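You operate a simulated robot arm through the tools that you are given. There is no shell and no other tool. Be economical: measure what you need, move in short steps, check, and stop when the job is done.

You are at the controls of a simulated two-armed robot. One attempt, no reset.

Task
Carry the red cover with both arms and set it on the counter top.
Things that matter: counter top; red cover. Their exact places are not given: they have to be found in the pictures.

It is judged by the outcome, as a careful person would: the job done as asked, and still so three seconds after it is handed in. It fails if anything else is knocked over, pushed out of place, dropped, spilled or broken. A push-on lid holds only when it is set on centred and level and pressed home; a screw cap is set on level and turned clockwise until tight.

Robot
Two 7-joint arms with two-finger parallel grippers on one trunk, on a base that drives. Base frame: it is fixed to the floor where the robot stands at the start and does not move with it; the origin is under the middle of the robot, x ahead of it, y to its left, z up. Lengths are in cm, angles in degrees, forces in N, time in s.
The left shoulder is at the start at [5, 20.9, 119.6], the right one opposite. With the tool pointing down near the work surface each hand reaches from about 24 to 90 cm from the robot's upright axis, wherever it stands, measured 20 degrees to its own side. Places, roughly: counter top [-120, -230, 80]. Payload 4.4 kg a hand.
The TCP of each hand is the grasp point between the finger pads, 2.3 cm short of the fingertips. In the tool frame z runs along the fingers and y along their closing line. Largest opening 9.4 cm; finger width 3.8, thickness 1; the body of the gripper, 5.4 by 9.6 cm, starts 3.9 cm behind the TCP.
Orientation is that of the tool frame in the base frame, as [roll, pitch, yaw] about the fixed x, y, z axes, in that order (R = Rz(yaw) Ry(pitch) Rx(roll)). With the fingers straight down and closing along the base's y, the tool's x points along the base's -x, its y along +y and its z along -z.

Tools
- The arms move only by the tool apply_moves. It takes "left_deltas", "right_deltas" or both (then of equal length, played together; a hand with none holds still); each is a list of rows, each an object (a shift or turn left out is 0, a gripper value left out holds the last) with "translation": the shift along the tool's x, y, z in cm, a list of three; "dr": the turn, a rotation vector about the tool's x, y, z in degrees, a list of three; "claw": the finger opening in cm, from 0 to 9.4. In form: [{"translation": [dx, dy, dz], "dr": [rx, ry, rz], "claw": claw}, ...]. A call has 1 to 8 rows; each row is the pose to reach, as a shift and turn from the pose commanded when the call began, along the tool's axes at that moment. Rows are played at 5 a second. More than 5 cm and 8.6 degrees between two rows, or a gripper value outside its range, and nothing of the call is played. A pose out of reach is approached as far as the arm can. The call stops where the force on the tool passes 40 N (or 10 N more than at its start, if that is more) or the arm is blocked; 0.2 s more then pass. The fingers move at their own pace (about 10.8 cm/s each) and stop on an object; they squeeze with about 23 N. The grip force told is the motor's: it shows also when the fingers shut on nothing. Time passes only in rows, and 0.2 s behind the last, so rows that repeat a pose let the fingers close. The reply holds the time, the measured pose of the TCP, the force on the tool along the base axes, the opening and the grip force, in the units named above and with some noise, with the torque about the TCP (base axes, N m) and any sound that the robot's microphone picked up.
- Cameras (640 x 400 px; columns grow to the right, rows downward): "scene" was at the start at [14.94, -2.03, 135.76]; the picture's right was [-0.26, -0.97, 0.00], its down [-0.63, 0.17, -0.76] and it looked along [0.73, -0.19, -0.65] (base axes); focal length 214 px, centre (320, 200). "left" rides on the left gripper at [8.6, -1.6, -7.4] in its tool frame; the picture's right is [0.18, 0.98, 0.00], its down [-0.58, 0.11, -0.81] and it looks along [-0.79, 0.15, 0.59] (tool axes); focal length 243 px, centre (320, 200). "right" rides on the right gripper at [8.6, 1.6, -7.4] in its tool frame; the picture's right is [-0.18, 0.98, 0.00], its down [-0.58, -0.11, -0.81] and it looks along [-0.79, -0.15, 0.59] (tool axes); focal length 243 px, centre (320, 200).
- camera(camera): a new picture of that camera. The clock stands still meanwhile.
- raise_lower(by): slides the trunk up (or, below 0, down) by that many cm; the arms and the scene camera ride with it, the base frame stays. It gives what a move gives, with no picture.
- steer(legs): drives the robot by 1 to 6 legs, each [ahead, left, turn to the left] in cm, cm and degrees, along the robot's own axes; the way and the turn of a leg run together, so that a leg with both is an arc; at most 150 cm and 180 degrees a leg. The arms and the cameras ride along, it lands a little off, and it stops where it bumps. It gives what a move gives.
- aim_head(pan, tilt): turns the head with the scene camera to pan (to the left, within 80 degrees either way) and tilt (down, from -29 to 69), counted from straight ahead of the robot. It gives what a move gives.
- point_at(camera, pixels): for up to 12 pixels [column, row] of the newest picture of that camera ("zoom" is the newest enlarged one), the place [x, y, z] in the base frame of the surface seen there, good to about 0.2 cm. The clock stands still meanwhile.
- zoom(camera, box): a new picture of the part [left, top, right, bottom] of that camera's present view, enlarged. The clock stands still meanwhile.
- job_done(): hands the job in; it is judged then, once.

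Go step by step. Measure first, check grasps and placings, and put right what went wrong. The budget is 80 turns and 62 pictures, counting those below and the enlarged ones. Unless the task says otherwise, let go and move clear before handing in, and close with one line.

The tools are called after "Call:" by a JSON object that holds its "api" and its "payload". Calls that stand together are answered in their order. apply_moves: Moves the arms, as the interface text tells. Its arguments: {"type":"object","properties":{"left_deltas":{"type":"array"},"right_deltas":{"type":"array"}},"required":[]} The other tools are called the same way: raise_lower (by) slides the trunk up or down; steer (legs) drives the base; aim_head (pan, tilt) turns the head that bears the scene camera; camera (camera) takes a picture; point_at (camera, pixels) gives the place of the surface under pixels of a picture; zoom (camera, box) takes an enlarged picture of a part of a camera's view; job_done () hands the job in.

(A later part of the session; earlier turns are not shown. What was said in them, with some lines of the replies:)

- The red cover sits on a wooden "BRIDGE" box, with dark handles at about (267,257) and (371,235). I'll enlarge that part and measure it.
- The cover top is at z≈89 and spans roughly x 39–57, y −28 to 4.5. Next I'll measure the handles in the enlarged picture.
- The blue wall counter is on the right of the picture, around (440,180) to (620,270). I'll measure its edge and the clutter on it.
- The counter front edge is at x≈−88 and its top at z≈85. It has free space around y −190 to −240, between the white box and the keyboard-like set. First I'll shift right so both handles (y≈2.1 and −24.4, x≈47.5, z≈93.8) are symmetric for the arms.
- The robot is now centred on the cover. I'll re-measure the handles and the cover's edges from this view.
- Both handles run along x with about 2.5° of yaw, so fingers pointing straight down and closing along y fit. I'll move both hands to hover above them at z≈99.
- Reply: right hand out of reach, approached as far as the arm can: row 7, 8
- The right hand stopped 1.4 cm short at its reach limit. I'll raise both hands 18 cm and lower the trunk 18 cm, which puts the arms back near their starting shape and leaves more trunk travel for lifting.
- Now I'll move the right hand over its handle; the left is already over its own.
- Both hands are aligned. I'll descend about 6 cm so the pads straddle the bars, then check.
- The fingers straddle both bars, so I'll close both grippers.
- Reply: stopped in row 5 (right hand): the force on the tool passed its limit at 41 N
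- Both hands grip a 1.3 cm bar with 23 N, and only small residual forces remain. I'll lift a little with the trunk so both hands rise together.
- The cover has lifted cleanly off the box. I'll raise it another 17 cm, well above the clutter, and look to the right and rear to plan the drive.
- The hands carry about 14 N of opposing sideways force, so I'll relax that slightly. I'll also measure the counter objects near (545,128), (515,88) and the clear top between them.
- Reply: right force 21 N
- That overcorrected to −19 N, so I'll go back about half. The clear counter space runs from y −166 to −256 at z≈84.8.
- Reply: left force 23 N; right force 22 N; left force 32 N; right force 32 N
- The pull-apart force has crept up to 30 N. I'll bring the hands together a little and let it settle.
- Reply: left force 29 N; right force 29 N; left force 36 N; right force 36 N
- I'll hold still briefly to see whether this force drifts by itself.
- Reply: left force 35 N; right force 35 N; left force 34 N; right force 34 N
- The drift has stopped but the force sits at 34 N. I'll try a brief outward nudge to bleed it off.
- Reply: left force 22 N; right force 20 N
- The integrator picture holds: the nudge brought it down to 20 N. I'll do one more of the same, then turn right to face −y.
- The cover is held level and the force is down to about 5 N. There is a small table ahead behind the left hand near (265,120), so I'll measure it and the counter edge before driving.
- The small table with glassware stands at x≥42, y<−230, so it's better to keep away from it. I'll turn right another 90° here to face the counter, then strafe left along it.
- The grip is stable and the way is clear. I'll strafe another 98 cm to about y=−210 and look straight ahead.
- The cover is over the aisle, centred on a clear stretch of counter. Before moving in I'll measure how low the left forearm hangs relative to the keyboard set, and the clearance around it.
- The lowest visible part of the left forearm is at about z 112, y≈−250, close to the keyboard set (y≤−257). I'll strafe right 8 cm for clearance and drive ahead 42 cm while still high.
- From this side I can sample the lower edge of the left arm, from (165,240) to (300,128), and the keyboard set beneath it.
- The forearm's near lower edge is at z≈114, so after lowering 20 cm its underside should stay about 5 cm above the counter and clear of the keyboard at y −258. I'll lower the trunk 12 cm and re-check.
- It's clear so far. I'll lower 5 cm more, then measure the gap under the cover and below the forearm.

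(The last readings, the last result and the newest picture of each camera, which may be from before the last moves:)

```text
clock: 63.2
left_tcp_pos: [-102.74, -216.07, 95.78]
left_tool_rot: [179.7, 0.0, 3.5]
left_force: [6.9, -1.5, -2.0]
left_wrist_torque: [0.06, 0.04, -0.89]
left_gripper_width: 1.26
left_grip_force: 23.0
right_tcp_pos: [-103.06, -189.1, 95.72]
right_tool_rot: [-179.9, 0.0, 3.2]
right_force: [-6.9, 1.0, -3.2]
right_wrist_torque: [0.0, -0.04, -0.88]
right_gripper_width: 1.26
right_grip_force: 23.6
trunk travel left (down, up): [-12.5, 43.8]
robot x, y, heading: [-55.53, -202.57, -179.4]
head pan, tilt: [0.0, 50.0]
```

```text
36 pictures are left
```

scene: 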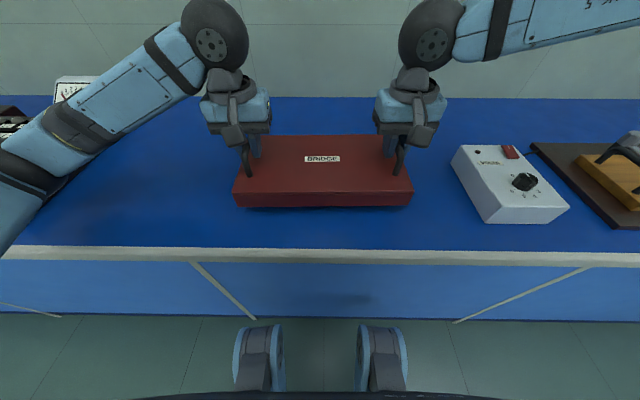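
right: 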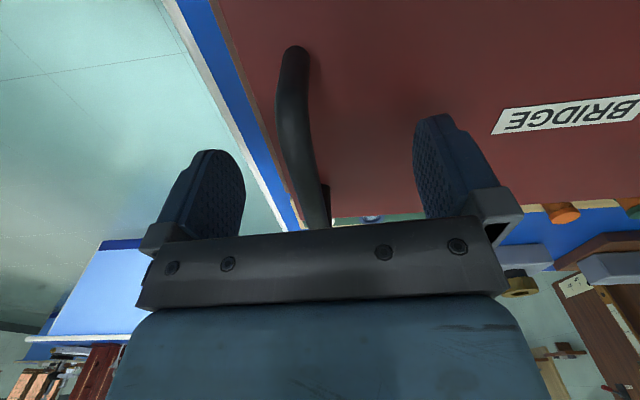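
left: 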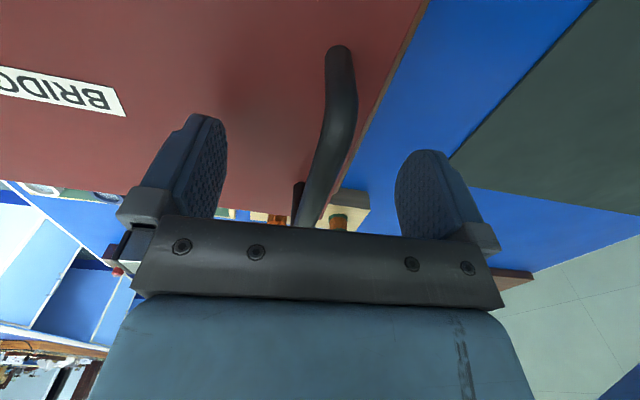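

Call:
{"api": "point_at", "payload": {"camera": "scene", "pixels": [[237, 206], [320, 206], [410, 204], [320, 193], [320, 215], [320, 245], [35, 200], [60, 180], [10, 240], [90, 150]]}}

```text
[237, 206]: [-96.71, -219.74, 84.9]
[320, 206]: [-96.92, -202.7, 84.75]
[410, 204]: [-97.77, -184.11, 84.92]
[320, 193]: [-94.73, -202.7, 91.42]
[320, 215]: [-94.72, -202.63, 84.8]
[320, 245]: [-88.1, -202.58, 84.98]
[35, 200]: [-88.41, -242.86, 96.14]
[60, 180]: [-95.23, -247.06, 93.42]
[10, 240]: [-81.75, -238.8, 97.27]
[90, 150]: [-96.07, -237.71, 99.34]
```

The cover's front face is at x≈−94.7, about 7 cm inside the edge, and the forearm's lowest visible point is 93.4. I'll lower 2.2 cm, then feel for contact.

Call:
{"api": "raise_lower", "payload": {"by": -2.2}}

Call:
{"api": "zoom", "payload": {"camera": "scene", "box": [220, 120, 430, 250]}}

Call:
{"api": "point_at", "payload": {"camera": "zoom", "pixels": [[300, 245], [300, 252], [300, 256], [300, 260], [300, 264], [300, 268], [300, 275]]}}

```text
clock: 63.9
left_tcp_pos: [-102.65, -216.23, 93.58]
left_tool_rot: [179.7, -0.1, 3.4]
left_force: [6.8, -1.4, -4.0]
left_wrist_torque: [0.0, 0.06, -0.9]
left_gripper_width: 1.25
left_grip_force: 23.0
right_tcp_pos: [-103.01, -189.08, 93.7]
right_tool_rot: [-180.0, 0.0, 3.1]
right_force: [-6.5, 0.4, -3.1]
right_wrist_torque: [-0.01, -0.05, -0.86]
right_gripper_width: 1.24
right_grip_force: 22.9
trunk travel left (down, up): [-10.3, 46.0]
robot x, y, heading: [-55.41, -202.06, -179.4]
head pan, tilt: [0.0, 50.0]
```

```text
3.05 times, centred on (325, 185) of scene
```

zoom: 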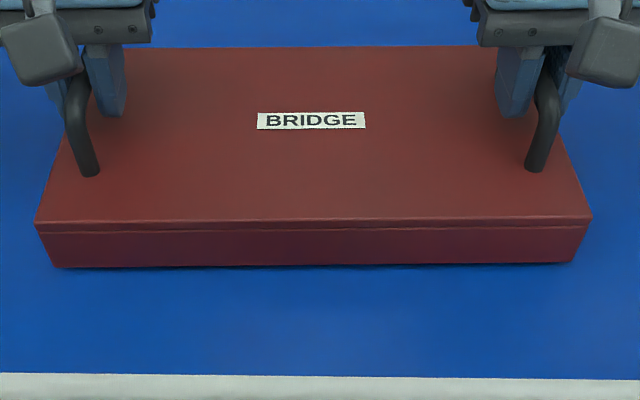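

```text
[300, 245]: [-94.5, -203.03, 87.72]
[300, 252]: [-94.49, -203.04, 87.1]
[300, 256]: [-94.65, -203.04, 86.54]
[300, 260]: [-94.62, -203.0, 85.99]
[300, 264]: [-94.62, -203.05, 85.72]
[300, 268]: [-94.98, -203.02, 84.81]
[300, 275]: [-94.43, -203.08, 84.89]
```

The cover bottom is at about 85.5, so the gap is roughly 0.7 cm. I'll lower 0.5, then a little more while watching the vertical force.

Call:
{"api": "raise_lower", "payload": {"by": -0.5}}

Call:
{"api": "raise_lower", "payload": {"by": -0.2}}

```text
clock: 64.4
left_tcp_pos: [-102.67, -216.08, 93.2]
left_tool_rot: [179.9, -0.2, 3.4]
left_force: [6.6, -1.8, -3.7]
left_wrist_torque: [0.01, 0.01, -0.89]
left_gripper_width: 1.29
left_grip_force: 23.1
right_tcp_pos: [-102.89, -189.04, 93.03]
right_tool_rot: [-179.8, 0.1, 3.1]
right_force: [-6.9, 2.6, -2.8]
right_wrist_torque: [-0.01, -0.06, -0.89]
right_gripper_width: 1.26
right_grip_force: 23.2
trunk travel left (down, up): [-9.8, 46.5]
robot x, y, heading: [-55.52, -201.96, -179.3]
head pan, tilt: [0.0, 50.0]
```

```text
clock: 64.9
left_tcp_pos: [-102.68, -216.13, 92.93]
left_tool_rot: [179.7, -0.1, 3.5]
left_force: [4.2, -2.2, 4.0]
left_wrist_torque: [0.02, 0.28, -0.91]
left_gripper_width: 1.27
left_grip_force: 23.1
right_tcp_pos: [-103.05, -189.04, 92.96]
right_tool_rot: [-179.9, 0.1, 3.1]
right_force: [-8.0, 1.8, -2.3]
right_wrist_torque: [0.02, 0.53, -0.88]
right_gripper_width: 1.26
right_grip_force: 23.3
trunk travel left (down, up): [-9.6, 46.7]
robot x, y, heading: [-55.49, -202.35, -179.3]
head pan, tilt: [0.0, 50.0]
```

The left end has touched (force sign flipped to +4 N). A touch more should seat the right end.

Call:
{"api": "raise_lower", "payload": {"by": -0.15}}

```text
clock: 65.4
left_tcp_pos: [-102.59, -216.03, 92.91]
left_tool_rot: [179.9, 0.2, 3.5]
left_force: [-1.2, -2.6, 18.1]
left_wrist_torque: [0.01, -0.32, -0.89]
left_gripper_width: 1.26
left_grip_force: 23.0
right_tcp_pos: [-103.02, -189.09, 92.9]
right_tool_rot: [-179.9, 0.2, 3.1]
right_force: [-10.7, 2.4, 8.0]
right_wrist_torque: [-0.05, -0.46, -0.83]
right_gripper_width: 1.23
right_grip_force: 23.0
trunk travel left (down, up): [-9.5, 46.9]
robot x, y, heading: [-55.34, -202.5, -179.2]
head pan, tilt: [0.0, 50.0]
```

Both ends now press on the counter (18 N and 8 N), so the cover is seated. I'll open both grippers.

Call:
{"api": "apply_moves", "payload": {"left_deltas": [{"claw": 3}, {"claw": 6}, {"claw": 9}, {"claw": 9}, {"claw": 9}], "right_deltas": [{"claw": 3}, {"claw": 6}, {"claw": 9}, {"claw": 9}, {"claw": 9}]}}

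Call:
{"api": "zoom", "payload": {"camera": "scene", "box": [200, 110, 440, 260]}}

```text
clock: 66.6
left_tcp_pos: [-102.52, -216.0, 92.84]
left_tool_rot: [179.8, -0.1, 3.4]
left_force: [0.8, 0.1, -0.9]
left_wrist_torque: [0.03, 0.02, 0.01]
left_gripper_width: 9.01
left_grip_force: 0.0
right_tcp_pos: [-103.03, -188.98, 92.83]
right_tool_rot: [-179.8, 0.1, 3.2]
right_force: [-0.4, 0.7, -0.1]
right_wrist_torque: [-0.02, -0.01, 0.01]
right_gripper_width: 9.0
right_grip_force: 0.1
trunk travel left (down, up): [-9.5, 46.9]
robot x, y, heading: [-55.28, -202.43, -179.5]
head pan, tilt: [0.0, 50.0]
```

```text
2.67 times, centred on (320, 185) of scene
```

zoom: 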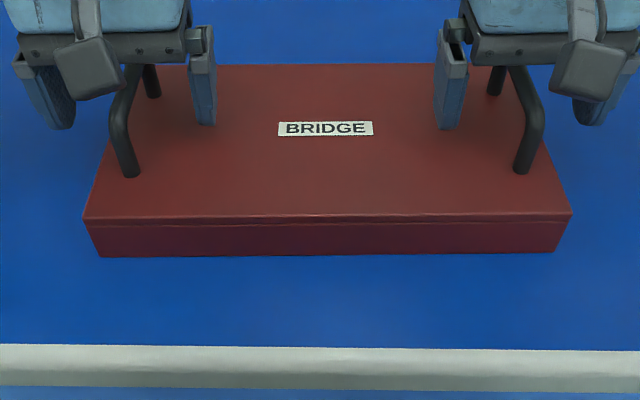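

The cover rests flat and the fingers are fully open around the bars without contact. I'll raise straight up and back away.

Call:
{"api": "raise_lower", "payload": {"by": 20}}

Call:
{"api": "steer", "payload": {"legs": [[-25, 0, 0]]}}

Call:
{"api": "camera", "payload": {"camera": "scene"}}

```text
clock: 68.8
left_tcp_pos: [-102.7, -216.05, 112.73]
left_tool_rot: [179.7, -0.1, 3.5]
left_force: [-0.3, -0.5, 0.1]
left_wrist_torque: [-0.01, 0.02, 0.0]
left_gripper_width: 9.01
left_grip_force: 0.0
right_tcp_pos: [-103.07, -189.11, 112.71]
right_tool_rot: [-179.9, 0.0, 3.2]
right_force: [-0.1, 0.0, 0.4]
right_wrist_torque: [0.02, 0.01, -0.03]
right_gripper_width: 9.0
right_grip_force: 0.1
trunk travel left (down, up): [-29.5, 26.9]
robot x, y, heading: [-55.02, -202.24, -179.2]
head pan, tilt: [0.0, 50.0]
```

```text
clock: 70.6
left_tcp_pos: [-77.74, -215.98, 112.79]
left_tool_rot: [179.8, -0.1, 3.7]
left_force: [0.4, -0.1, 0.6]
left_wrist_torque: [0.04, 0.02, -0.02]
left_gripper_width: 9.01
left_grip_force: 0.0
right_tcp_pos: [-78.27, -188.88, 112.71]
right_tool_rot: [-179.9, 0.0, 3.5]
right_force: [-1.1, 0.4, 0.5]
right_wrist_torque: [-0.04, 0.04, 0.03]
right_gripper_width: 9.02
right_grip_force: 0.1
trunk travel left (down, up): [-29.5, 26.9]
robot x, y, heading: [-30.11, -201.98, -179.2]
head pan, tilt: [0.0, 50.0]
```

```text
33 pictures are left
```

scene: 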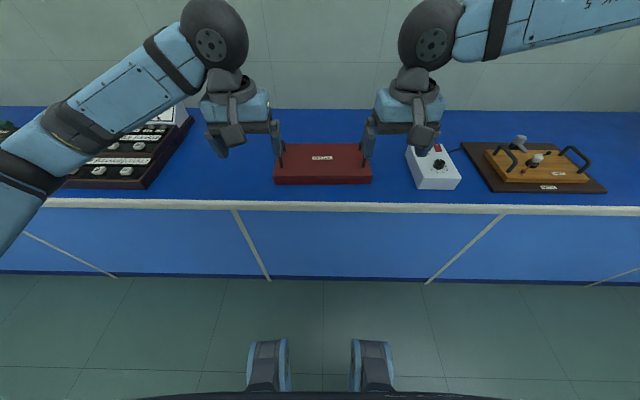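

The cover lies flat on the counter at (322,165), clear of the keyboard set and the white box, and both hands are free. I'll hand in.

Call:
{"api": "job_done", "payload": {}}

```text
The job is handed in.
```

I carried the red cover with both arms and set it flat on the counter top. I let go, backed clear, and the last picture showed nothing else disturbed.
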